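You operate a simulated robot arm through the tools that you are given. There is no shell and no other tool. Be economical: measure what you need, move in short steps, check, and stop when the job is done.

You run a simulated two-armed robot. Do the job below in one go: nothing can be reset, and whatever is moved stays where it is left.

## Task
Probe the three blocks on the stock bench and set the damp one on the middle shelf.
Fine: damp is over 12 %. Put the meter back in its holder; the dry blocks stay. Set down upright: moisture meter.

Only the result counts: the job must be done as asked and must still hold three seconds after the hand-in. Knocking over, shifting, dropping, spilling or breaking anything else fails it.

## Robot
Two 7-joint arms with two-finger parallel grippers on one trunk, on a base that drives. Base frame: it is fixed to the floor where the robot stands at the start and does not move with it; the origin is under the middle of the robot, x ahead of it, y to its left, z up; the surface under the hand at the start is at about z = 860. Readings come in mm, rad, newtons and seconds.
The left shoulder is at the start at [80, 131, 947], the right one opposite. With the tool pointing down near the work surface each hand reaches from about 400 to 860 mm from the robot's upright axis, wherever it stands, measured 20 degrees to its own side. Places, roughly: middle shelf of the stock bench [800, 0, 1300]. Payload 1.57 kg a hand.
The TCP of each hand is the grasp point between the finger pads, 30 mm short of the fingertips. In the tool frame z runs along the fingers and y along their closing line. Largest opening 110 mm; finger width 24, thickness 12; the body of the gripper, 48 by 112 mm, starts 78 mm behind the TCP.
Orientation is told as [roll, pitch, yaw] about the base's x, y, z axes, in that order, counted from this pose: with the fingers straight down and closing along the base's y, the tool's x points along the base's -x, its y along +y and its z along -z.

## Interface
- The arms move only by the tool drive_tool. It takes "left_steps", "right_steps" or both (then of equal length, played together; a hand with none holds still); each is a list of rows, each an object of numbers (a shift or turn left out is 0, a gripper value left out holds the last): "fingers": the closure in counts, from 0 (fully open) to 255 (shut); "tx", "ty", "tz": the shift along the tool's x, y, z in mm; "rx", "ry", "rz": the turn, a rotation vector about the tool's x, y, z in rad. In form: [{"fingers": .., "tx": .., "ty": .., "tz": .., "rx": .., "ry": .., "rz": ..}, ...]. A call has 1 to 10 rows; each row is the pose to reach, as a shift and turn from the pose commanded when the call began, along the tool's axes at that moment. A row lasts 0.2 s, in which the tool goes at most 50 mm and 0.15 rad; a call with a longer step from one row to the next is refused whole, and so is a gripper value outside its range. A pose out of reach is approached as far as the arm can. The call stops where the force on the tool passes 40 N (or 10 N more than at its start, if that is more) or the arm is blocked; 0.2 s more then pass. Each finger travels about 108 mm/s and halts on what it meets, pressing with about 20 N; the grip force reading is that of the motor and also rises with nothing between the fingers. The clock runs only during rows and for 0.2 s after the last one: add rows that repeat a pose to give the fingers time. The reply holds the time, the measured pose of the TCP, the force on the tool along the base axes, the opening and the grip force, in the units named above and with some noise, with the torque about the TCP (base axes, N m) and any sound that the robot's microphone picked up, and new pictures: "pictures" is both (left out), scene, wrist or none (wrist: the cameras of the hands that moved).
- Cameras (640 x 400 px; columns grow to the right, rows downward): "scene" is now at [-49.8, 11.3, 1433.4]; the picture's right is [0.12, -0.99, 0.00], its down [-0.42, -0.05, -0.91] and it looks along [0.90, 0.11, -0.42] (base axes); focal length 271 px, centre (320, 200). "left" rides on the left gripper at [70, -16, -141] in its tool frame; the picture's right is [0.23, 0.97, 0.00], its down [-0.86, 0.20, -0.48] and it looks along [-0.47, 0.11, 0.88] (tool axes); focal length 222 px, centre (320, 200). "right" rides on the right gripper at [70, 16, -141] in its tool frame; the picture's right is [-0.23, 0.97, 0.00], its down [-0.86, -0.20, -0.48] and it looks along [-0.47, -0.11, 0.88] (tool axes); focal length 222 px, centre (320, 200). There is no depth. A picture from a camera that has moved, and an enlarged one, comes with that camera's place and axes in the base frame and with its lens.
- roll_base(legs): drives the robot by 1 to 6 legs, each [ahead, left, turn to the left] in mm, mm and rad, along the robot's own axes; the way and the turn of a leg run together, so that a leg with both is an arc; at most 1500 mm and 3.142 rad a leg. The arms and the cameras ride along, it lands a little off, and it stops where it bumps. It gives what a move gives, and a new picture of the scene camera.
- pan_tilt(pan, tilt): turns the head with the scene camera to pan (to the left, within 1.902 rad either way) and tilt (down, from -0.506 to 1.204), counted from straight ahead of the robot. It gives what a move gives, and a new picture of the scene camera.
- close_up(camera, box): a new picture of the part [left, top, right, bottom] of that camera's present view, enlarged. No time passes.
- job_done(): hands the job in; it is judged then, once.

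Go step by step. Nothing tells you exact positions but the pictures and the camera data: compare them with the known pose of the tool, close in by small moves and look again before you grip or let go. The budget is 120 turns and 260 pictures, counting those below and the enlarged ones. Unless the task says otherwise, let go and move clear before handing in, and close with one line.

The tools are called after "Request:" as name(argument=value, ...) on one line, values as JSON. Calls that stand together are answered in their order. drive_tool: Moves the arms, as the interface text tells. Its arguments: {"type":"object","properties":{"left_steps":{"type":"array","items":{"type":"object","properties":{"fingers":{"type":"number"},"tx":{"type":"number"},"ty":{"type":"number"},"tz":{"type":"number"},"rx":{"type":"number"},"ry":{"type":"number"},"rz":{"type":"number"}}}},"right_steps":{"type":"array","items":{"type":"object","properties":{"fingers":{"type":"number"},"tx":{"type":"number"},"ty":{"type":"number"},"tz":{"type":"number"},"rx":{"type":"number"},"ry":{"type":"number"},"rz":{"type":"number"}}}},"pictures":{"type":"string","enum":["both","scene","wrist","none"]}},"required":[]} The other tools are called the same way: roll_base (legs) drives the base; pan_tilt (pan, tilt) turns the head that bears the scene camera; close_up (camera, box) takes an enlarged picture of a part of a camera's view; job_done () hands the job in.

At the start:

```text
t: 0.0
left_ee_pos: [606.2, 276.2, 999.2]
left_ee_rot: [-0.002, 0.001, 0.001]
left_contact_force: [0.7, 0.0, 0.3]
left_ft_torque: [-0.04, -0.02, 0.0]
left_opening: 110.2
left_grasp_force: 0.0
right_ee_pos: [493.9, -266.8, 1000.4]
right_ee_rot: [0.0, -0.001, -0.001]
right_contact_force: [0.2, 0.8, -0.6]
right_ft_torque: [0.03, -0.02, 0.01]
right_opening: 109.6
right_grasp_force: 0.1
robot x, y, heading: [0.6, 1.5, -0.004]
head pan, tilt: [0.119, 0.438]
```

scene: 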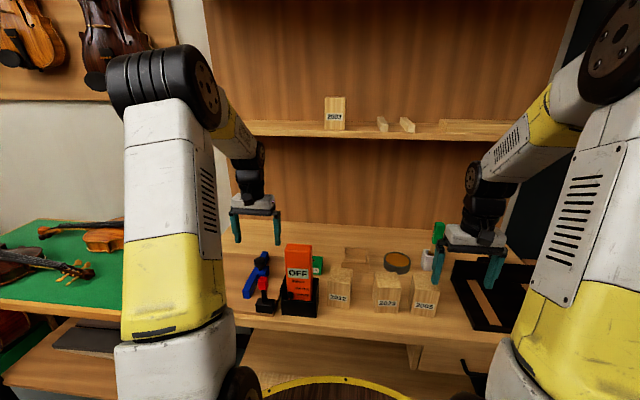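
right: 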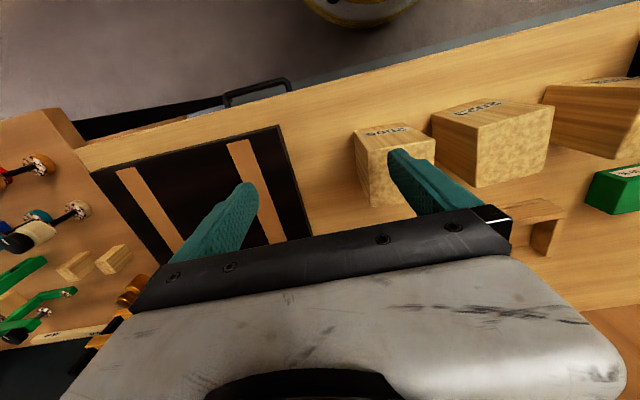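
left: 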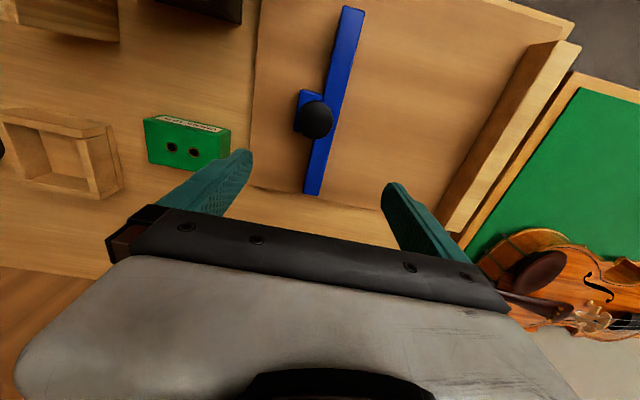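

I see an orange meter reading OFF in a black holder, three labelled wood blocks on the bench and a green box behind. I'll take enlarged views first.

Request:
close_up(camera="scene", box=[220, 220, 460, 340])

Request:
close_up(camera="scene", box=[260, 230, 350, 320])

Request:
close_up(camera="scene", box=[220, 60, 580, 180])

Request:
close_up(camera="left", box=[100, 80, 280, 200])

```text
2.67 times, centred on (340, 280) of scene
camera zoom: at [-49.8, 11.3, 1433.4], right [0.12, -0.99, 0.0], down [-0.42, -0.05, -0.91], along [0.9, 0.11, -0.42], focal length 722 px, centre (267, -13)
```

zoom: 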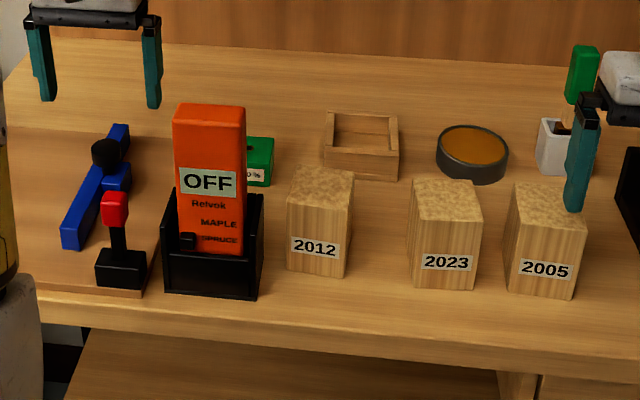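

```text
4.44 times, centred on (305, 275) of scene
camera zoom: at [-49.8, 11.3, 1433.4], right [0.12, -0.99, 0.0], down [-0.42, -0.05, -0.91], along [0.9, 0.11, -0.42], focal length 1203 px, centre (387, -133)
```

zoom: 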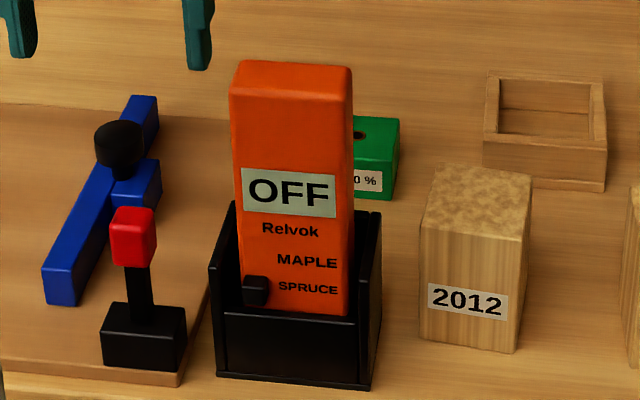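

```text
1.78 times, centred on (400, 120) of scene
camera zoom: at [-49.8, 11.3, 1433.4], right [0.12, -0.99, 0.0], down [-0.42, -0.05, -0.91], along [0.9, 0.11, -0.42], focal length 481 px, centre (178, 342)
```

zoom: 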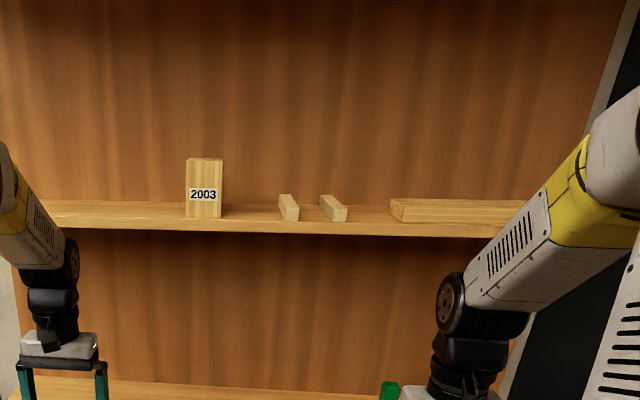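

```text
3.33 times, centred on (190, 140) of left
camera zoom: at [537.7, 258.5, 1140.8], right [-0.23, 0.97, 0.0], down [0.86, 0.2, 0.48], along [0.47, 0.11, -0.88], focal length 740 px, centre (753, 400)
```

zoom: 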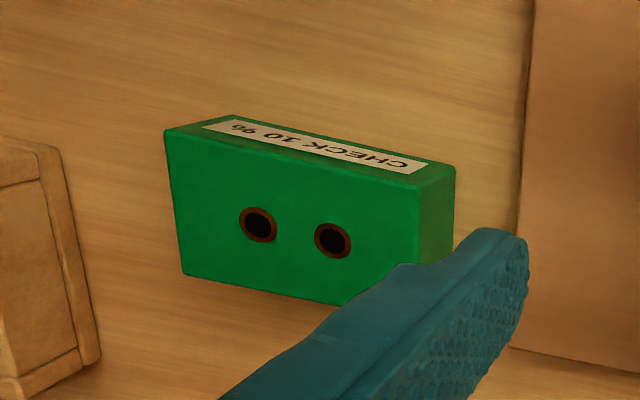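

The check block says 10 %, and the meter has a MAPLE/SPRUCE switch. I need to know the wood species and any instructions, so I'll look around.

Request:
pan_tilt(pan=0.9, tilt=0.3)

Request:
pan_tilt(pan=-0.7, tilt=0.3)

Request:
pan_tilt(pan=0.0, tilt=-0.2)

Request:
pan_tilt(pan=0.0, tilt=0.6)

```text
t: 1.1
left_ee_pos: [606.3, 276.3, 999.8]
left_ee_rot: [0.003, 0.0, -0.001]
left_contact_force: [-0.6, 0.7, -0.2]
left_ft_torque: [-0.02, 0.02, -0.01]
left_opening: 109.8
left_grasp_force: 0.1
right_ee_pos: [493.5, -266.6, 999.9]
right_ee_rot: [-0.001, 0.001, 0.0]
right_contact_force: [0.0, 0.0, 0.1]
right_ft_torque: [0.03, -0.02, -0.02]
right_opening: 109.9
right_grasp_force: 0.1
robot x, y, heading: [1.5, 4.1, -0.005]
head pan, tilt: [0.901, 0.3]
camera scene: at [-83.2, 73.5, 1446.2], right [0.78, -0.62, 0.0], down [-0.18, -0.23, -0.96], along [0.59, 0.75, -0.3], focal length 271 px, centre (320, 200)
```

scene: 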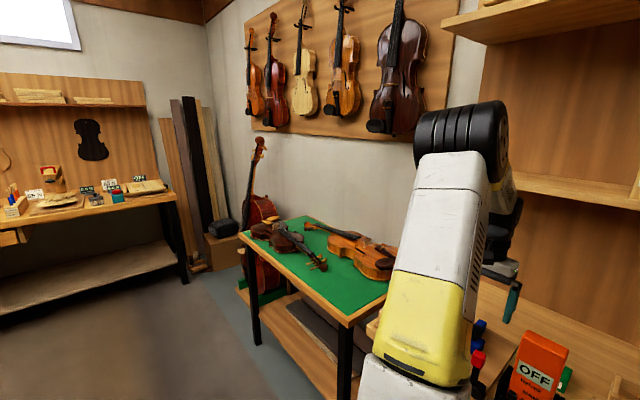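

```text
t: 2.8
left_ee_pos: [606.0, 276.7, 999.6]
left_ee_rot: [0.0, 0.002, -0.002]
left_contact_force: [0.3, -0.6, -0.8]
left_ft_torque: [-0.04, 0.0, -0.02]
left_opening: 109.9
left_grasp_force: 0.0
right_ee_pos: [493.7, -266.3, 999.4]
right_ee_rot: [0.0, 0.0, 0.002]
right_contact_force: [0.3, -0.3, -0.6]
right_ft_torque: [-0.02, 0.0, 0.02]
right_opening: 109.8
right_grasp_force: 0.1
robot x, y, heading: [0.9, 1.6, 0.001]
head pan, tilt: [-0.7, 0.3]
camera scene: at [-69.8, -59.7, 1446.2], right [-0.64, -0.77, 0.0], down [-0.23, 0.19, -0.96], along [0.73, -0.61, -0.3], focal length 271 px, centre (320, 200)
```

scene: 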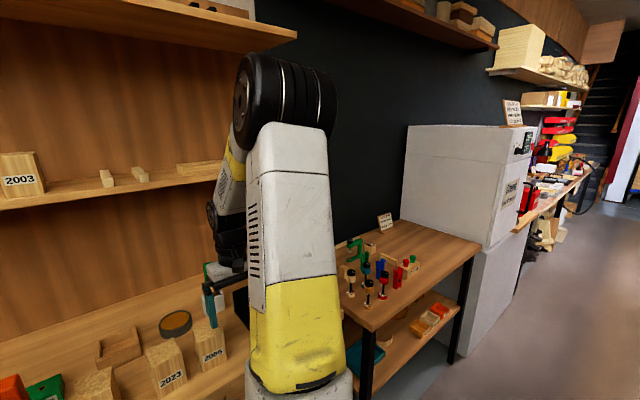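

```text
t: 3.9
left_ee_pos: [605.5, 275.8, 1001.1]
left_ee_rot: [-0.001, 0.002, 0.0]
left_contact_force: [0.0, -0.5, 0.4]
left_ft_torque: [-0.01, 0.02, -0.01]
left_opening: 110.0
left_grasp_force: 0.0
right_ee_pos: [494.9, -265.3, 1000.9]
right_ee_rot: [0.0, 0.0, -0.001]
right_contact_force: [0.3, 0.1, -0.6]
right_ft_torque: [0.01, -0.02, 0.01]
right_opening: 110.3
right_grasp_force: 0.1
robot x, y, heading: [-0.3, -1.4, -0.001]
head pan, tilt: [0.0, -0.201]
camera scene: at [-58.0, 0.3, 1491.4], right [0.0, -1.0, 0.0], down [0.2, 0.0, -0.98], along [0.98, 0.0, 0.2], focal length 271 px, centre (320, 200)
```

scene: 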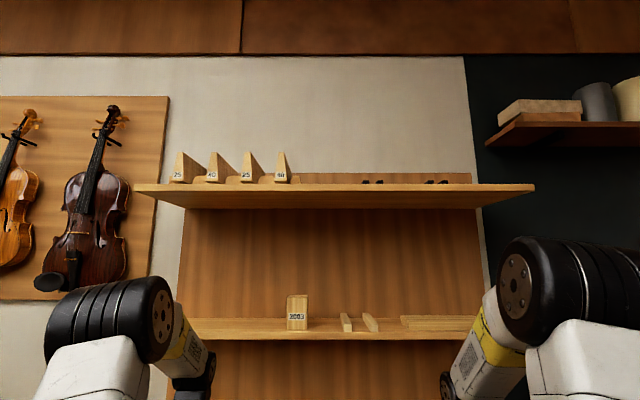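

```text
t: 5.0
left_ee_pos: [607.1, 275.9, 998.9]
left_ee_rot: [0.001, 0.0, 0.0]
left_contact_force: [0.1, -0.6, -0.6]
left_ft_torque: [0.01, 0.01, 0.02]
left_opening: 110.1
left_grasp_force: 0.2
right_ee_pos: [493.8, -266.3, 999.8]
right_ee_rot: [0.001, -0.001, 0.0]
right_contact_force: [0.1, -0.6, -0.3]
right_ft_torque: [0.01, -0.01, 0.03]
right_opening: 109.9
right_grasp_force: 0.0
robot x, y, heading: [-3.5, -2.5, -0.001]
head pan, tilt: [0.0, 0.6]
camera scene: at [-52.8, 0.4, 1418.8], right [0.0, -1.0, 0.0], down [-0.56, 0.0, -0.83], along [0.83, 0.0, -0.56], focal length 271 px, centre (320, 200)
```

scene: 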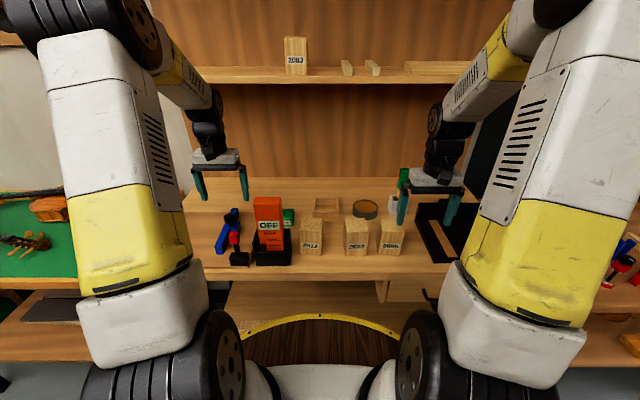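

Nothing obviously relevant nearby except a few cards. I'll look at those and at the blocks enlarged.

Request:
close_up(camera="scene", box=[290, 200, 410, 270])

Request:
close_up(camera="right", box=[340, 60, 640, 260])

Request:
pan_tilt(pan=-0.7, tilt=0.3)

Request:
close_up(camera="scene", box=[370, 90, 550, 240])

Request:
pan_tilt(pan=0.9, tilt=0.3)

Request:
close_up(camera="scene", box=[0, 140, 180, 250])

Request:
close_up(camera="scene", box=[440, 290, 640, 400])

```text
5.33 times, centred on (350, 235) of scene
camera zoom: at [-52.8, 0.4, 1418.8], right [0.0, -1.0, 0.0], down [-0.56, 0.0, -0.83], along [0.83, 0.0, -0.56], focal length 1443 px, centre (160, 13)
```

zoom: 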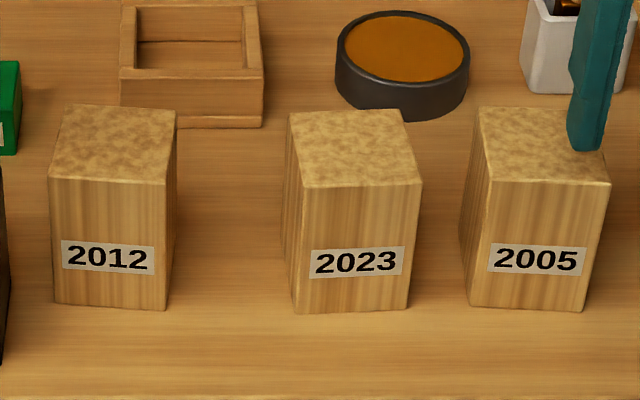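

```text
2.00 times, centred on (490, 160) of right
camera zoom: at [424.4, -249.7, 1141.5], right [0.23, 0.97, 0.0], down [0.86, -0.2, 0.48], along [0.47, -0.11, -0.88], focal length 444 px, centre (-20, 280)
```

zoom: 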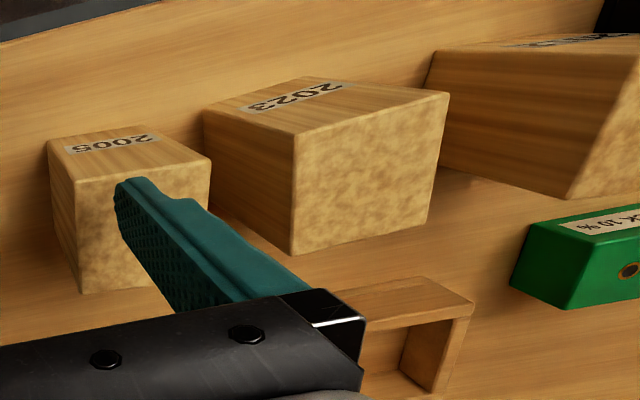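

```text
t: 6.1
left_ee_pos: [607.3, 274.6, 998.5]
left_ee_rot: [-0.001, 0.0, 0.0]
left_contact_force: [0.4, 0.5, 0.2]
left_ft_torque: [-0.01, -0.04, 0.02]
left_opening: 110.2
left_grasp_force: 0.2
right_ee_pos: [494.0, -266.2, 999.5]
right_ee_rot: [0.0, 0.001, 0.001]
right_contact_force: [0.7, 0.1, 0.4]
right_ft_torque: [0.01, 0.02, -0.01]
right_opening: 110.1
right_grasp_force: 0.0
robot x, y, heading: [1.5, -0.6, 0.003]
head pan, tilt: [-0.7, 0.3]
camera scene: at [-69.7, -59.7, 1446.2], right [-0.64, -0.77, 0.0], down [-0.23, 0.19, -0.96], along [0.73, -0.61, -0.3], focal length 271 px, centre (320, 200)
```

scene: 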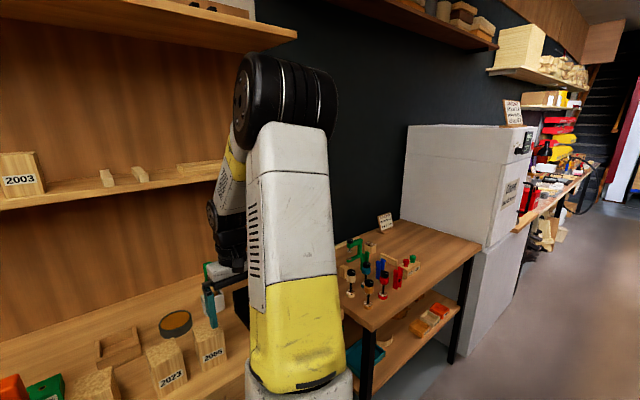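

```text
2.67 times, centred on (460, 165) of scene
camera zoom: at [-69.7, -59.7, 1446.2], right [-0.64, -0.77, 0.0], down [-0.23, 0.19, -0.96], along [0.73, -0.61, -0.3], focal length 722 px, centre (-53, 293)
```

zoom: 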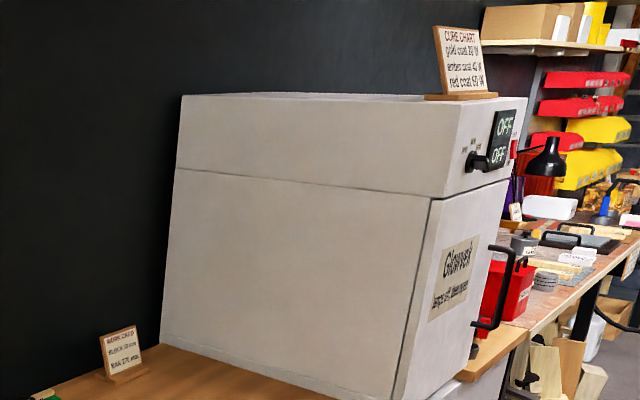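

```text
t: 7.7
left_ee_pos: [606.0, 275.6, 1000.0]
left_ee_rot: [-0.002, 0.001, 0.001]
left_contact_force: [0.3, -0.2, 0.6]
left_ft_torque: [-0.02, 0.01, -0.01]
left_opening: 109.8
left_grasp_force: 0.1
right_ee_pos: [494.3, -265.4, 999.4]
right_ee_rot: [0.001, -0.001, -0.001]
right_contact_force: [0.9, -0.5, -0.4]
right_ft_torque: [-0.01, 0.0, -0.01]
right_opening: 109.9
right_grasp_force: 0.0
robot x, y, heading: [-1.5, -0.9, 0.0]
head pan, tilt: [0.901, 0.3]
camera scene: at [-83.2, 73.5, 1446.2], right [0.78, -0.62, 0.0], down [-0.18, -0.23, -0.96], along [0.59, 0.75, -0.3], focal length 271 px, centre (320, 200)
```

scene: 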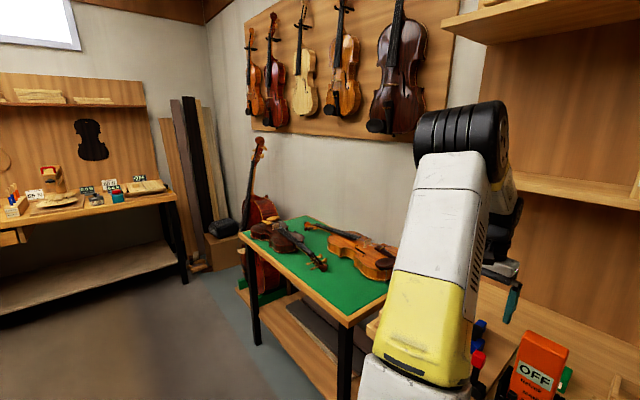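

```text
3.56 times, centred on (90, 195) of scene
camera zoom: at [-83.2, 73.5, 1446.2], right [0.78, -0.62, 0.0], down [-0.18, -0.23, -0.96], along [0.59, 0.75, -0.3], focal length 962 px, centre (1138, 218)
```

zoom: 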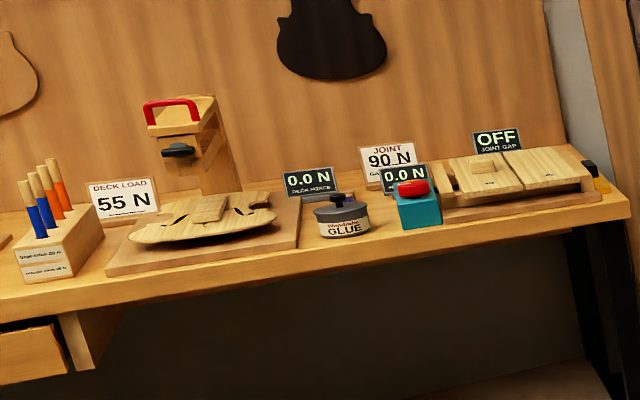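

```text
3.20 times, centred on (540, 345) of scene
camera zoom: at [-83.2, 73.5, 1446.2], right [0.78, -0.62, 0.0], down [-0.18, -0.23, -0.96], along [0.59, 0.75, -0.3], focal length 866 px, centre (-384, -264)
```

zoom: 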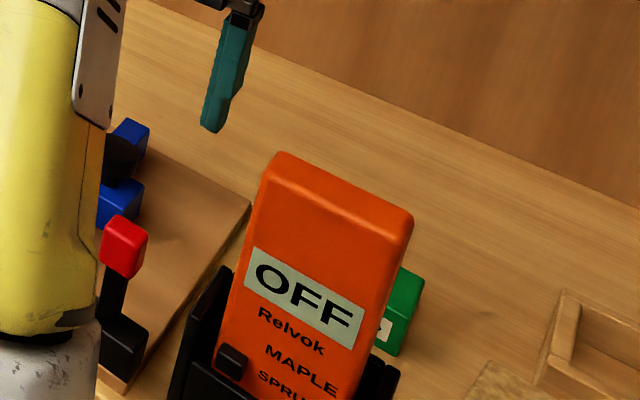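

The meter stands in its holder at about (480, 118), with its top near z 1043. The blocks stand at y of about 25, -99 and -190, with their tops near z 943. I'll lift the right hand clear and bring the left hand above the meter to look.

Request:
drive_tool(left_steps=[{"tz": -50}, {"tz": -100}, {"tz": -150}, {"tz": -150, "tx": 30, "ty": -38}, {"tz": -150, "tx": 60, "ty": -76}, {"tz": -150, "tx": 90, "ty": -114}, {"tz": -150, "tx": 120, "ty": -150}], right_steps=[{"tz": -50}, {"tz": -100}, {"tz": -150}, {"tz": -150, "ty": -40}, {"tz": -150, "ty": -80}, {"tz": -150, "ty": -110}, {"tz": -150, "ty": -110}], pictures="wrist")

Request:
pan_tilt(pan=0.1, tilt=0.55)

```text
t: 9.3
left_ee_pos: [484.7, 123.6, 1149.1]
left_ee_rot: [0.001, -0.002, 0.0]
left_contact_force: [0.1, -0.2, 0.4]
left_ft_torque: [0.04, 0.01, -0.02]
left_opening: 110.1
left_grasp_force: 0.0
right_ee_pos: [494.1, -376.8, 1150.6]
right_ee_rot: [0.002, -0.001, 0.001]
right_contact_force: [-0.7, 0.3, 0.0]
right_ft_torque: [-0.03, 0.04, 0.01]
right_opening: 109.7
right_grasp_force: 0.2
robot x, y, heading: [-0.4, -0.1, 0.0]
head pan, tilt: [0.901, 0.3]
camera right: at [424.9, -360.2, 1291.6], right [0.23, 0.97, 0.0], down [0.86, -0.2, 0.48], along [0.47, -0.11, -0.88], focal length 222 px, centre (320, 200)
camera left: at [416.3, 106.2, 1289.8], right [-0.23, 0.97, 0.0], down [0.86, 0.2, 0.48], along [0.47, 0.11, -0.88], focal length 222 px, centre (320, 200)
```

right: 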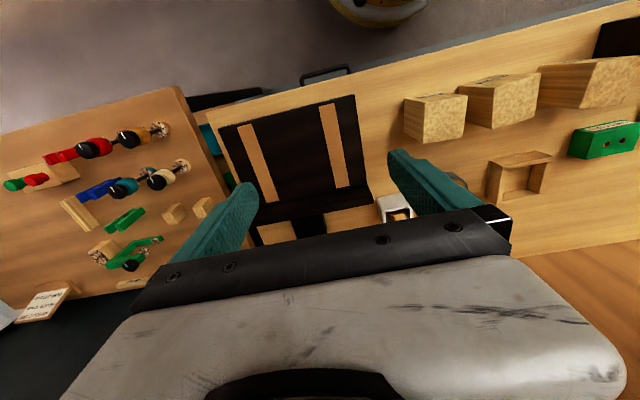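
left: 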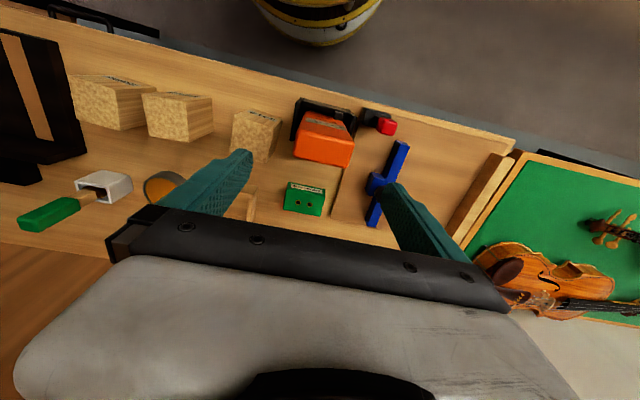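

```text
t: 10.5
left_ee_pos: [486.1, 123.9, 1148.5]
left_ee_rot: [-0.001, 0.0, 0.001]
left_contact_force: [-0.4, 0.4, 0.9]
left_ft_torque: [-0.02, 0.0, 0.01]
left_opening: 110.1
left_grasp_force: 0.0
right_ee_pos: [493.6, -376.7, 1149.6]
right_ee_rot: [0.001, 0.0, -0.001]
right_contact_force: [0.6, 0.5, -0.9]
right_ft_torque: [0.01, 0.0, 0.0]
right_opening: 109.9
right_grasp_force: 0.0
robot x, y, heading: [-1.9, 1.7, -0.001]
head pan, tilt: [0.099, 0.55]
camera scene: at [-51.9, 9.3, 1423.3], right [0.1, -0.99, 0.0], down [-0.52, -0.05, -0.85], along [0.85, 0.09, -0.52], focal length 271 px, centre (320, 200)
```

scene: 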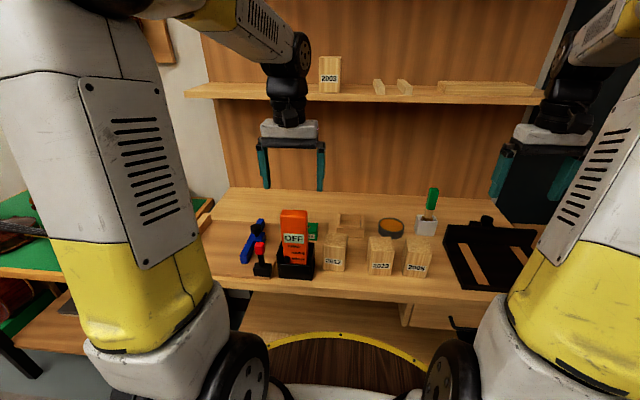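

Request:
close_up(camera="left", box=[220, 80, 420, 220])

Request:
close_up(camera="scene", box=[240, 190, 360, 290])

```text
2.86 times, centred on (320, 150) of left
camera zoom: at [416.6, 106.7, 1290.0], right [-0.23, 0.97, 0.0], down [0.86, 0.2, 0.48], along [0.47, 0.11, -0.88], focal length 635 px, centre (320, 343)
```

zoom: 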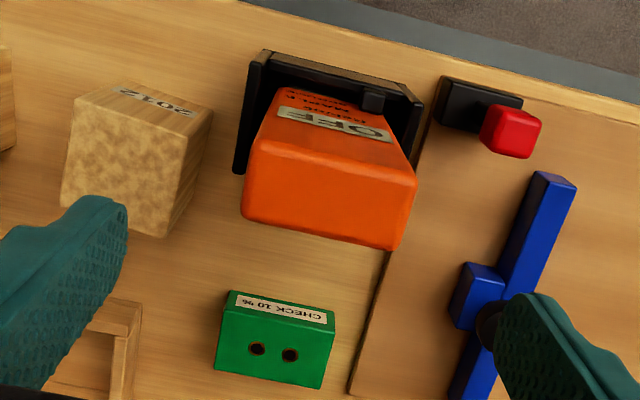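

```text
4.00 times, centred on (300, 240) of scene
camera zoom: at [-51.9, 9.3, 1423.3], right [0.1, -0.99, 0.0], down [-0.52, -0.05, -0.85], along [0.85, 0.09, -0.52], focal length 1082 px, centre (400, 40)
```

zoom: 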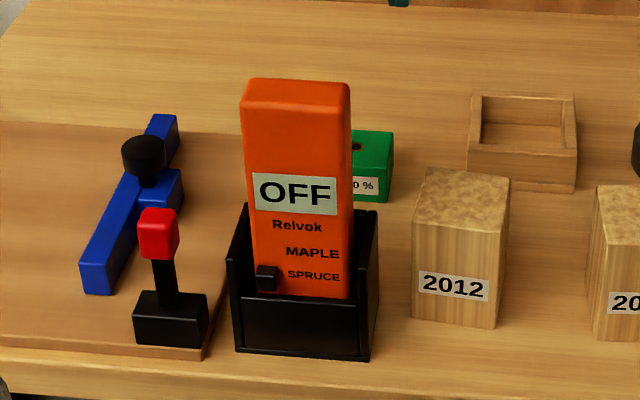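

The meter top spans x 467–500 and y 95–157, with its top near z 1045, and the hand is nearly centred over it. I'm descending to grip the sides at about z 1003, above the holder walls.

Request:
drive_tool(left_steps=[{"tz": 45, "ty": 2}, {"tz": 90, "ty": 2}, {"tz": 120, "ty": 2}, {"tz": 146, "ty": 2}], pictures="both")

Request:
close_up(camera="scene", box=[240, 170, 360, 290])

```text
t: 11.5
left_ee_pos: [486.4, 128.4, 1003.2]
left_ee_rot: [0.0, 0.001, 0.002]
left_contact_force: [-0.6, -0.4, 0.2]
left_ft_torque: [0.02, -0.02, -0.02]
left_opening: 109.9
left_grasp_force: 0.0
right_ee_pos: [494.4, -377.0, 1149.8]
right_ee_rot: [0.001, 0.0, 0.002]
right_contact_force: [-0.6, -0.5, 0.7]
right_ft_torque: [0.04, 0.01, -0.03]
right_opening: 110.1
right_grasp_force: 0.1
robot x, y, heading: [-1.0, 1.4, 0.003]
head pan, tilt: [0.099, 0.55]
camera scene: at [-52.1, 9.3, 1423.2], right [0.1, -0.99, 0.0], down [-0.52, -0.05, -0.85], along [0.85, 0.08, -0.52], focal length 271 px, centre (320, 200)
camera left: at [416.8, 110.5, 1144.2], right [-0.23, 0.97, 0.0], down [0.85, 0.2, 0.48], along [0.47, 0.11, -0.88], focal length 222 px, centre (320, 200)
```

scene: 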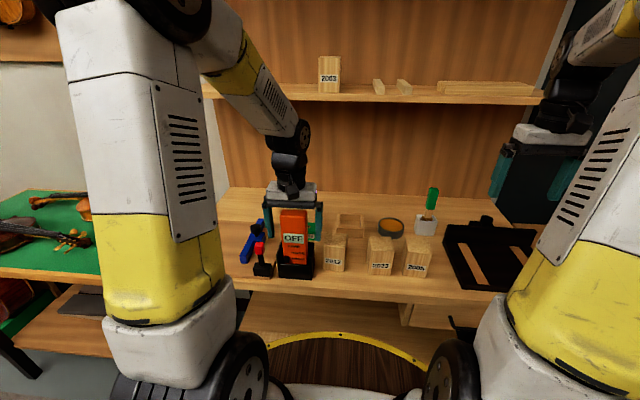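
left: 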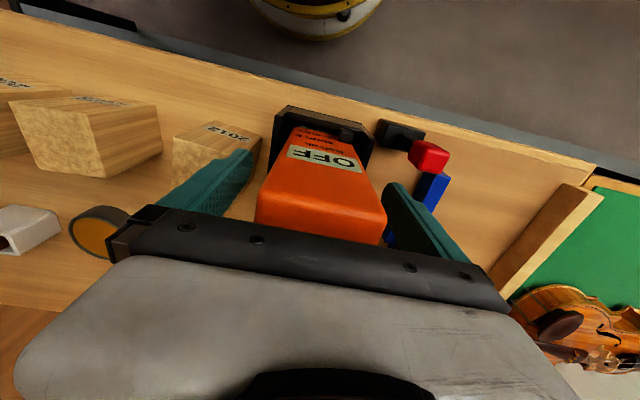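

```text
3.33 times, centred on (300, 230) of scene
camera zoom: at [-52.1, 9.3, 1423.2], right [0.1, -0.99, 0.0], down [-0.52, -0.05, -0.85], along [0.85, 0.08, -0.52], focal length 902 px, centre (387, 100)
```

zoom: 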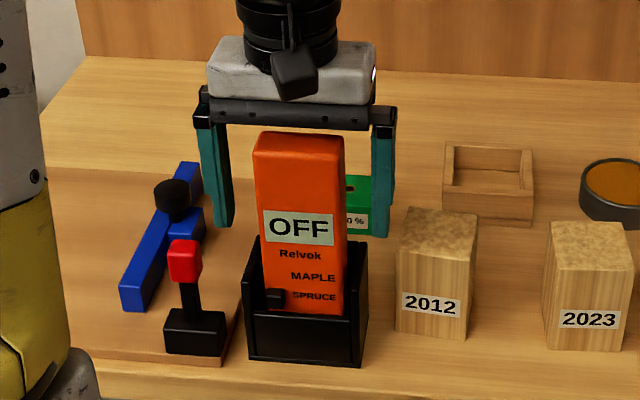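

The fingers straddle the meter well, so I'm closing.

Request:
drive_tool(left_steps=[{"fingers": 100}, {"fingers": 255}, {"fingers": 255}, {"fingers": 255}], pictures="wrist")

Request:
close_up(camera="scene", box=[240, 170, 360, 290])

```text
t: 12.5
left_ee_pos: [484.6, 128.7, 1003.8]
left_ee_rot: [0.0, 0.0, 0.001]
left_contact_force: [0.3, -0.2, 0.3]
left_ft_torque: [-0.12, -0.05, 0.02]
left_opening: 63.9
left_grasp_force: 19.9
right_ee_pos: [493.5, -377.8, 1149.8]
right_ee_rot: [0.0, -0.001, 0.0]
right_contact_force: [0.1, 0.0, 0.2]
right_ft_torque: [-0.01, 0.02, 0.03]
right_opening: 109.8
right_grasp_force: 0.1
robot x, y, heading: [-0.6, 3.6, -0.004]
head pan, tilt: [0.099, 0.55]
camera left: at [416.9, 110.4, 1144.3], right [-0.23, 0.97, 0.0], down [0.86, 0.2, 0.48], along [0.47, 0.11, -0.88], focal length 222 px, centre (320, 200)
```

left: 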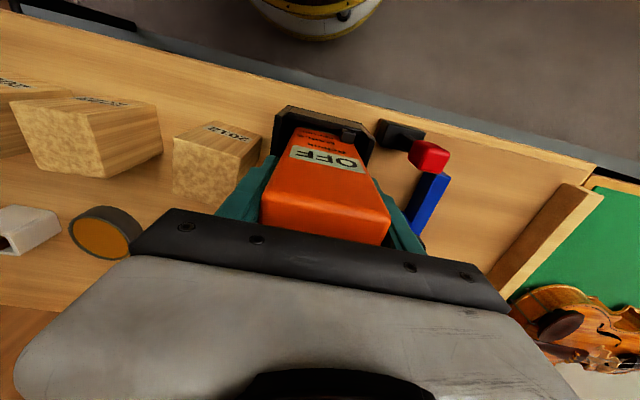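

```text
3.33 times, centred on (300, 230) of scene
camera zoom: at [-51.9, 9.3, 1423.2], right [0.1, -1.0, 0.0], down [-0.52, -0.05, -0.85], along [0.85, 0.08, -0.52], focal length 902 px, centre (387, 100)
```

zoom: 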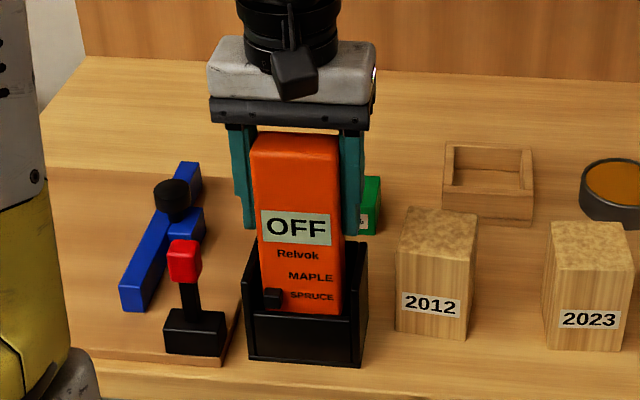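

Gripped, with a 64 mm opening. I note the holder pose as TCP (485.5, 128.5, 1003.5) and lift straight up.

Request:
drive_tool(left_steps=[{"tz": -20}, {"tz": -50}, {"tz": -90}, {"tz": -130}, {"tz": -170}, {"tz": -200}], pictures="both")

Request:
close_up(camera="scene", box=[240, 80, 360, 200])

Request:
close_up(camera="scene", box=[240, 170, 360, 290])

```text
t: 13.9
left_ee_pos: [485.4, 127.3, 1203.9]
left_ee_rot: [0.0, -0.001, 0.0]
left_contact_force: [0.1, 0.8, -2.1]
left_ft_torque: [-0.02, 0.0, 0.02]
left_opening: 63.9
left_grasp_force: 20.0
right_ee_pos: [494.1, -375.8, 1150.4]
right_ee_rot: [0.0, -0.001, 0.0]
right_contact_force: [0.0, 0.7, 0.3]
right_ft_torque: [0.0, 0.02, 0.03]
right_opening: 109.8
right_grasp_force: 0.1
robot x, y, heading: [2.1, 1.3, -0.0]
head pan, tilt: [0.099, 0.55]
camera scene: at [-51.8, 9.3, 1423.3], right [0.1, -1.0, 0.0], down [-0.52, -0.05, -0.85], along [0.85, 0.08, -0.52], focal length 271 px, centre (320, 200)
camera left: at [417.4, 110.0, 1345.1], right [-0.23, 0.97, 0.0], down [0.86, 0.2, 0.48], along [0.47, 0.11, -0.88], focal length 222 px, centre (320, 200)
```

scene: 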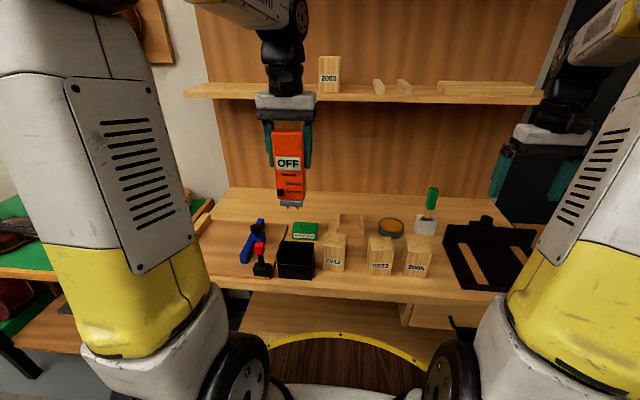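
left: 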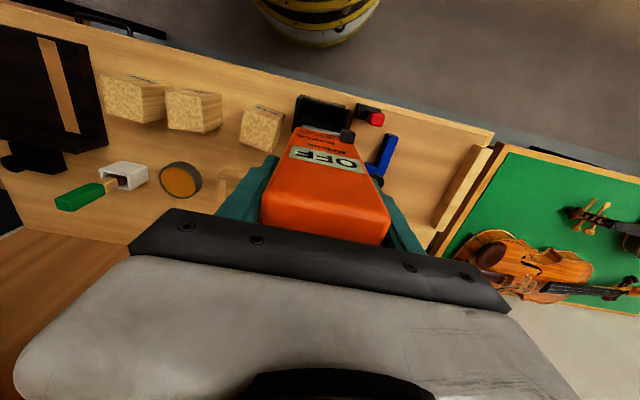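

```text
3.33 times, centred on (300, 140) of scene
camera zoom: at [-51.8, 9.3, 1423.3], right [0.1, -1.0, 0.0], down [-0.52, -0.05, -0.85], along [0.85, 0.08, -0.52], focal length 902 px, centre (387, 400)
```

zoom: 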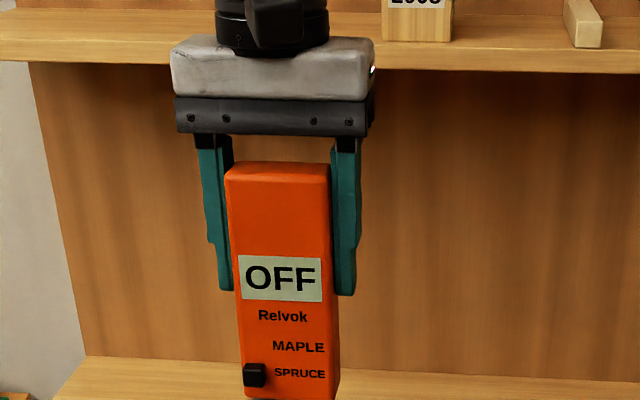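

```text
3.33 times, centred on (300, 230) of scene
camera zoom: at [-51.8, 9.3, 1423.3], right [0.1, -1.0, 0.0], down [-0.52, -0.05, -0.85], along [0.85, 0.08, -0.52], focal length 902 px, centre (387, 100)
```

zoom: 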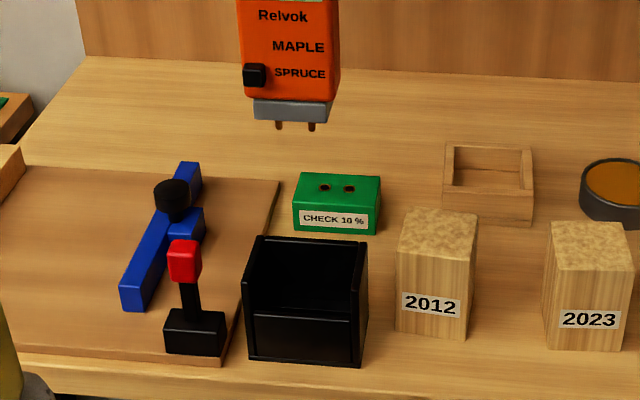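

The meter is free, with two downward pins whose tips sit about 140 mm below the TCP. The check block's holes are centred at about (643, 127) with its top near z 892. I'll hover over it to verify the meter there first.

Request:
drive_tool(left_steps=[{"tx": -40}, {"tx": -80, "ty": -1}, {"tx": -120, "ty": -2}, {"tx": -158, "ty": -2}, {"tx": -158, "ty": -2, "tz": 40}, {"tx": -158, "ty": -2, "tz": 80}, {"tx": -158, "ty": -2, "tz": 120}, {"tx": -158, "ty": -2, "tz": 150}, {"tx": -158, "ty": -2, "tz": 150}], pictures="both")

Request:
close_up(camera="scene", box=[260, 170, 350, 260])

```text
t: 15.9
left_ee_pos: [645.1, 126.6, 1053.2]
left_ee_rot: [-0.001, 0.0, 0.0]
left_contact_force: [0.6, 0.2, -2.6]
left_ft_torque: [0.02, 0.01, -0.01]
left_opening: 64.0
left_grasp_force: 19.9
right_ee_pos: [493.5, -377.3, 1149.4]
right_ee_rot: [0.001, 0.002, 0.001]
right_contact_force: [0.4, 0.4, -0.7]
right_ft_torque: [-0.02, -0.02, 0.01]
right_opening: 110.1
right_grasp_force: 0.0
robot x, y, heading: [-2.7, 2.7, -0.006]
head pan, tilt: [0.099, 0.55]
camera scene: at [-51.8, 9.3, 1423.3], right [0.1, -1.0, 0.0], down [-0.52, -0.05, -0.85], along [0.85, 0.08, -0.52], focal length 271 px, centre (320, 200)
camera left: at [575.9, 108.9, 1193.5], right [-0.23, 0.97, 0.0], down [0.85, 0.2, 0.48], along [0.47, 0.11, -0.88], focal length 222 px, centre (320, 200)
```

scene: 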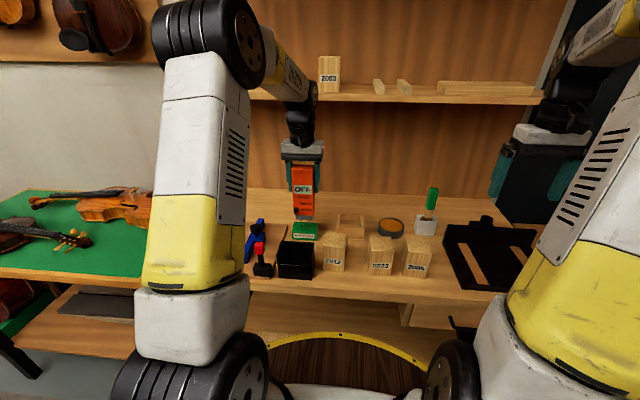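
left: 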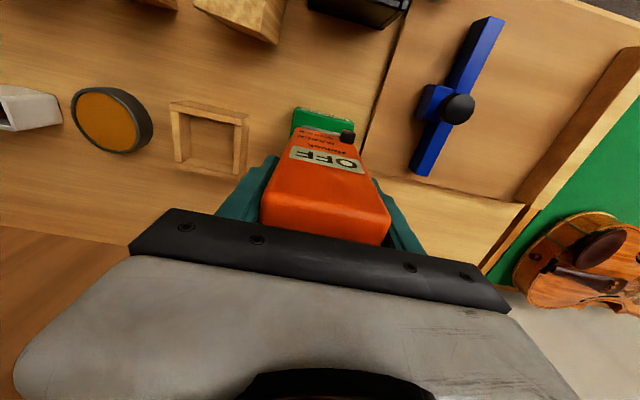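

```text
4.44 times, centred on (305, 215) of scene
camera zoom: at [-51.8, 9.3, 1423.3], right [0.1, -1.0, 0.0], down [-0.52, -0.05, -0.85], along [0.85, 0.08, -0.52], focal length 1203 px, centre (387, 133)
```

zoom: 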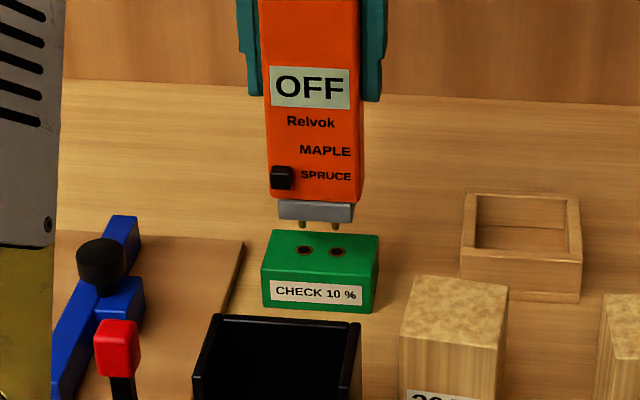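

The pins line up with the holes, so I'm lowering gently.

Request:
drive_tool(left_steps=[{"ty": -0.6, "tz": 12}, {"ty": -0.6, "tz": 20}, {"ty": -0.6, "tz": 24}, {"ty": -0.6, "tz": 27}, {"ty": -0.6, "tz": 27}], pictures="none")

Request:
close_up(camera="scene", box=[260, 170, 350, 260])

```text
t: 17.1
left_ee_pos: [644.5, 124.5, 1026.3]
left_ee_rot: [0.0, 0.001, -0.001]
left_contact_force: [1.0, 0.1, -2.5]
left_ft_torque: [0.02, 0.02, -0.05]
left_opening: 64.1
left_grasp_force: 19.5
right_ee_pos: [493.8, -375.8, 1149.1]
right_ee_rot: [0.0, 0.002, 0.0]
right_contact_force: [0.0, -0.2, -0.2]
right_ft_torque: [0.01, 0.0, -0.03]
right_opening: 109.9
right_grasp_force: 0.0
robot x, y, heading: [-0.6, -1.9, -0.001]
head pan, tilt: [0.099, 0.55]
```

```text
4.44 times, centred on (305, 215) of scene
camera zoom: at [-51.8, 9.3, 1423.3], right [0.1, -1.0, 0.0], down [-0.52, -0.05, -0.85], along [0.85, 0.08, -0.52], focal length 1203 px, centre (387, 133)
```

zoom: 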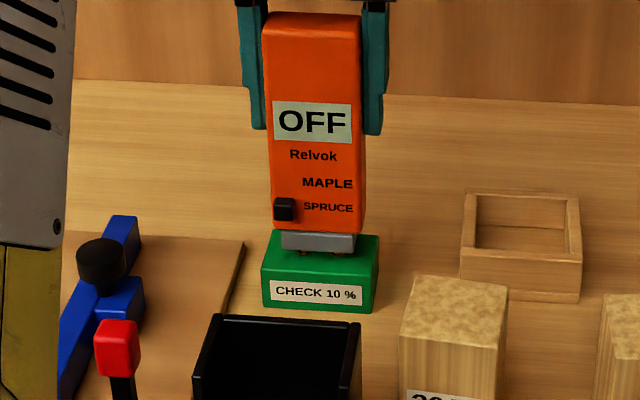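

Nearly touching. I'll go a few millimetres further.

Request:
drive_tool(left_steps=[{"tz": 3}, {"tz": 6}, {"tz": 9}, {"tz": 9}], pictures="none")

Request:
close_up(camera="scene", box=[260, 170, 350, 260])

```text
t: 18.1
left_ee_pos: [643.9, 126.0, 1017.8]
left_ee_rot: [0.001, 0.0, 0.0]
left_contact_force: [0.4, -0.5, -2.0]
left_ft_torque: [-0.01, 0.0, -0.02]
left_opening: 63.9
left_grasp_force: 19.9
right_ee_pos: [494.7, -375.6, 1150.8]
right_ee_rot: [0.002, 0.0, -0.001]
right_contact_force: [0.1, -0.4, -0.2]
right_ft_torque: [-0.01, 0.01, -0.04]
right_opening: 110.1
right_grasp_force: 0.0
robot x, y, heading: [0.1, -0.7, 0.002]
head pan, tilt: [0.099, 0.55]
```

```text
4.44 times, centred on (305, 215) of scene
camera zoom: at [-51.8, 9.3, 1423.3], right [0.1, -1.0, 0.0], down [-0.52, -0.05, -0.85], along [0.85, 0.08, -0.52], focal length 1203 px, centre (387, 133)
```

zoom: 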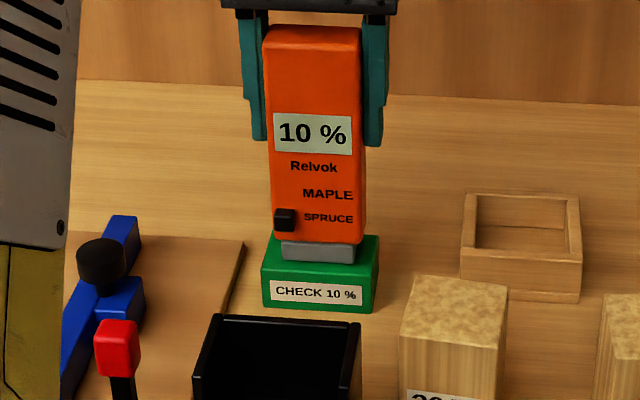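

The check block reads exactly 10 %, so the meter is true. Next is block 2012, centred at about (517, 24) with its top near z 947.

Request:
drive_tool(left_steps=[{"tz": -20}, {"tz": -65}, {"tz": -112}, {"tz": -112, "tx": 42, "ty": -25}, {"tz": -112, "tx": 84, "ty": -62}, {"tz": -112, "tx": 126, "ty": -102}, {"tz": -95, "tx": 126, "ty": -102}, {"tz": -80, "tx": 126, "ty": -102}, {"tz": -80, "tx": 126, "ty": -102}], pictures="wrist")

Request:
close_up(camera="scene", box=[270, 160, 390, 280])

```text
refused: row 5 steps farther than a row can; nothing moved
```

```text
3.33 times, centred on (330, 220) of scene
camera zoom: at [-51.8, 9.3, 1423.3], right [0.1, -1.0, 0.0], down [-0.52, -0.05, -0.85], along [0.85, 0.08, -0.52], focal length 902 px, centre (287, 133)
```

zoom: 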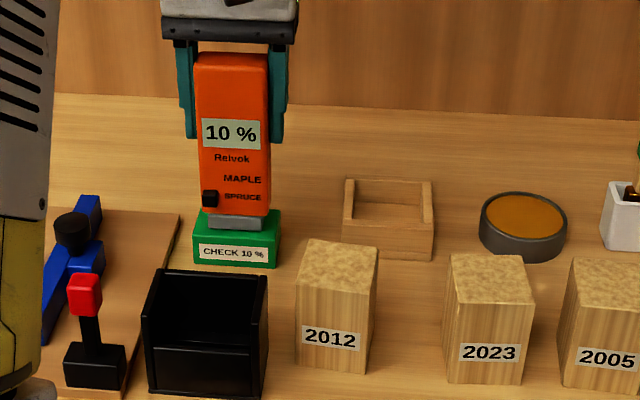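

One row's step was too long, so I'm splitting it.

Request:
drive_tool(left_steps=[{"tz": -20}, {"tz": -65}, {"tz": -112}, {"tz": -112, "tx": 32, "ty": -26}, {"tz": -112, "tx": 64, "ty": -52}, {"tz": -112, "tx": 96, "ty": -78}, {"tz": -112, "tx": 126, "ty": -102}, {"tz": -95, "tx": 126, "ty": -102}, {"tz": -80, "tx": 126, "ty": -102}, {"tz": -80, "tx": 126, "ty": -102}], pictures="wrist")

Request:
close_up(camera="scene", box=[270, 160, 390, 280])

```text
t: 20.3
left_ee_pos: [518.7, 24.6, 1097.8]
left_ee_rot: [0.001, -0.001, 0.001]
left_contact_force: [-0.1, 0.0, -1.9]
left_ft_torque: [0.01, -0.01, 0.0]
left_opening: 63.8
left_grasp_force: 20.1
right_ee_pos: [494.2, -375.9, 1149.7]
right_ee_rot: [0.001, 0.0, -0.001]
right_contact_force: [0.0, -0.1, 0.1]
right_ft_torque: [-0.01, 0.03, 0.01]
right_opening: 110.0
right_grasp_force: 0.0
robot x, y, heading: [3.5, -0.1, -0.0]
head pan, tilt: [0.099, 0.55]
camera left: at [450.2, 6.3, 1238.9], right [-0.23, 0.97, 0.0], down [0.86, 0.2, 0.48], along [0.47, 0.11, -0.88], focal length 222 px, centre (320, 200)
```

left: 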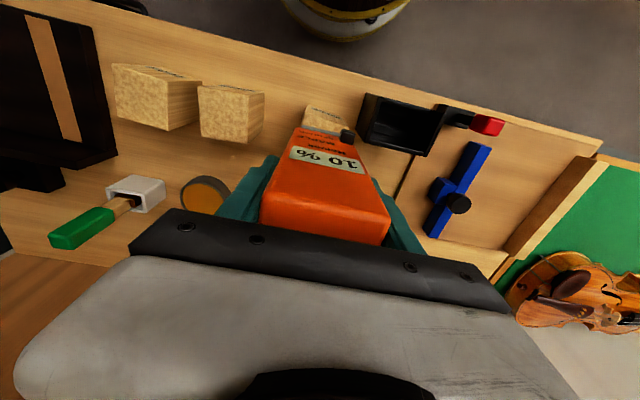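

```text
3.33 times, centred on (330, 220) of scene
camera zoom: at [-51.9, 9.3, 1423.2], right [0.1, -1.0, 0.0], down [-0.52, -0.05, -0.85], along [0.85, 0.08, -0.52], focal length 902 px, centre (287, 133)
```

zoom: 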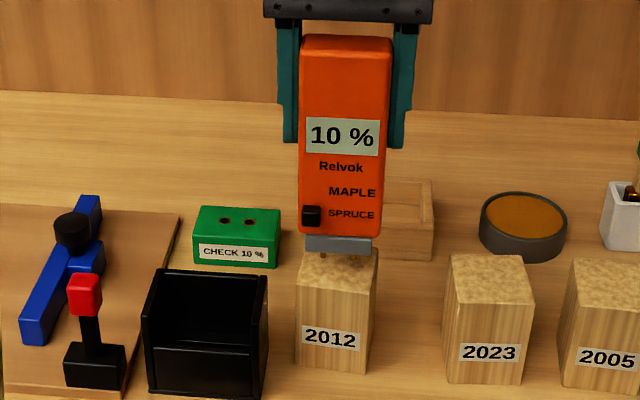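

The display holds its last value, so I'm watching for a change as I lower onto 2012.

Request:
drive_tool(left_steps=[{"tz": 4}, {"tz": 7}, {"tz": 10}, {"tz": 13}, {"tz": 15}, {"tz": 15}], pictures="none")

Request:
close_up(camera="scene", box=[270, 160, 390, 280])

```text
t: 21.7
left_ee_pos: [519.3, 23.3, 1084.1]
left_ee_rot: [0.0, -0.003, 0.0]
left_contact_force: [1.4, 1.3, 17.0]
left_ft_torque: [0.22, -0.1, 0.0]
left_opening: 64.3
left_grasp_force: 20.2
right_ee_pos: [493.2, -376.9, 1149.9]
right_ee_rot: [0.001, -0.001, 0.001]
right_contact_force: [-1.1, -0.1, -0.6]
right_ft_torque: [0.01, 0.01, -0.01]
right_opening: 110.1
right_grasp_force: 0.0
robot x, y, heading: [-2.0, -3.7, 0.002]
head pan, tilt: [0.099, 0.55]
```

```text
3.33 times, centred on (330, 220) of scene
camera zoom: at [-52.3, 9.3, 1423.2], right [0.1, -1.0, 0.0], down [-0.52, -0.05, -0.85], along [0.85, 0.08, -0.52], focal length 902 px, centre (287, 133)
```

zoom: 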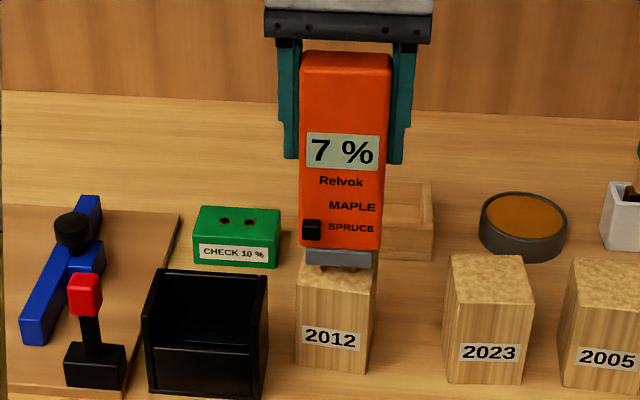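

2012 reads 7 %, so it is dry. Now block 2023 at (516, -98).

Request:
drive_tool(left_steps=[{"tz": -20}, {"tz": -40}, {"tz": -40, "ty": -40}, {"tz": -40, "ty": -80, "tx": 2}, {"tz": -40, "ty": -121, "tx": 3}, {"tz": -25, "ty": -121, "tx": 3}, {"tz": -15, "ty": -121, "tx": 3}, {"tz": -15, "ty": -121, "tx": 3}], pictures="none")

Request:
close_up(camera="scene", box=[310, 160, 450, 290])

```text
t: 23.5
left_ee_pos: [516.0, -98.9, 1098.4]
left_ee_rot: [0.001, 0.0, 0.001]
left_contact_force: [0.1, 0.2, -2.9]
left_ft_torque: [-0.01, -0.02, -0.02]
left_opening: 63.9
left_grasp_force: 20.3
right_ee_pos: [493.8, -376.8, 1150.3]
right_ee_rot: [-0.001, 0.0, 0.001]
right_contact_force: [0.1, 0.6, 0.6]
right_ft_torque: [0.01, -0.01, 0.0]
right_opening: 110.1
right_grasp_force: 0.0
robot x, y, heading: [2.6, -0.6, 0.004]
head pan, tilt: [0.099, 0.55]
```

```text
3.08 times, centred on (380, 225) of scene
camera zoom: at [-51.8, 9.2, 1423.3], right [0.1, -1.0, 0.0], down [-0.52, -0.05, -0.85], along [0.85, 0.08, -0.52], focal length 833 px, centre (135, 123)
```

zoom: 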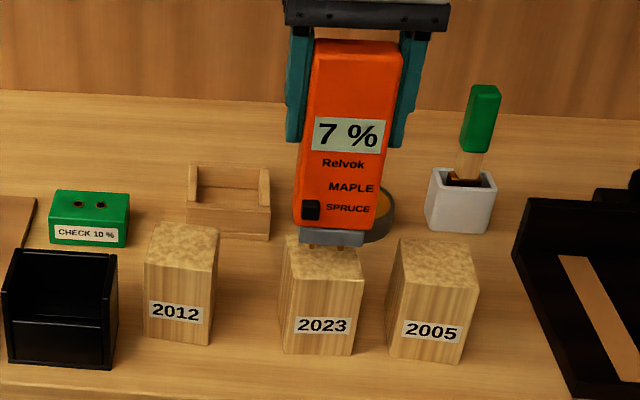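

Request:
drive_tool(left_steps=[{"tz": 4, "ty": 3}, {"tz": 7, "ty": 3}, {"tz": 10, "ty": 3}, {"tz": 13, "ty": 3}, {"tz": 15, "ty": 3}, {"tz": 15, "ty": 3}], pictures="none")

Request:
close_up(camera="scene", box=[310, 160, 450, 290])

```text
t: 24.9
left_ee_pos: [514.6, -94.7, 1083.3]
left_ee_rot: [0.001, -0.001, 0.0]
left_contact_force: [-1.9, 1.4, 10.2]
left_ft_torque: [0.28, 0.32, 0.0]
left_opening: 64.0
left_grasp_force: 20.0
right_ee_pos: [493.8, -376.1, 1150.6]
right_ee_rot: [-0.001, 0.002, -0.001]
right_contact_force: [0.4, 0.6, -0.2]
right_ft_torque: [0.0, 0.0, 0.01]
right_opening: 110.3
right_grasp_force: 0.1
robot x, y, heading: [-0.4, -0.4, -0.001]
head pan, tilt: [0.099, 0.55]
```

```text
3.08 times, centred on (380, 225) of scene
camera zoom: at [-52.2, 9.4, 1423.2], right [0.1, -1.0, 0.0], down [-0.52, -0.05, -0.85], along [0.85, 0.08, -0.52], focal length 833 px, centre (135, 123)
```

zoom: 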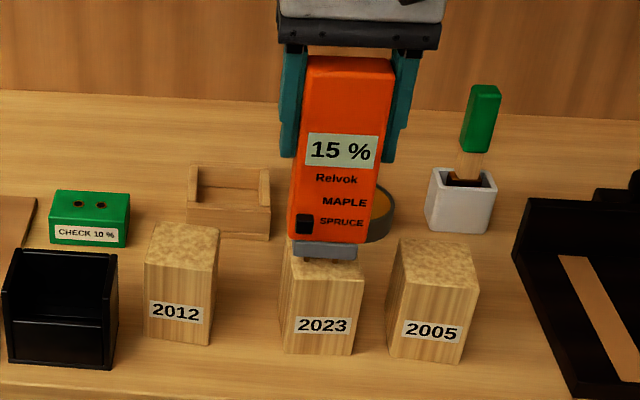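

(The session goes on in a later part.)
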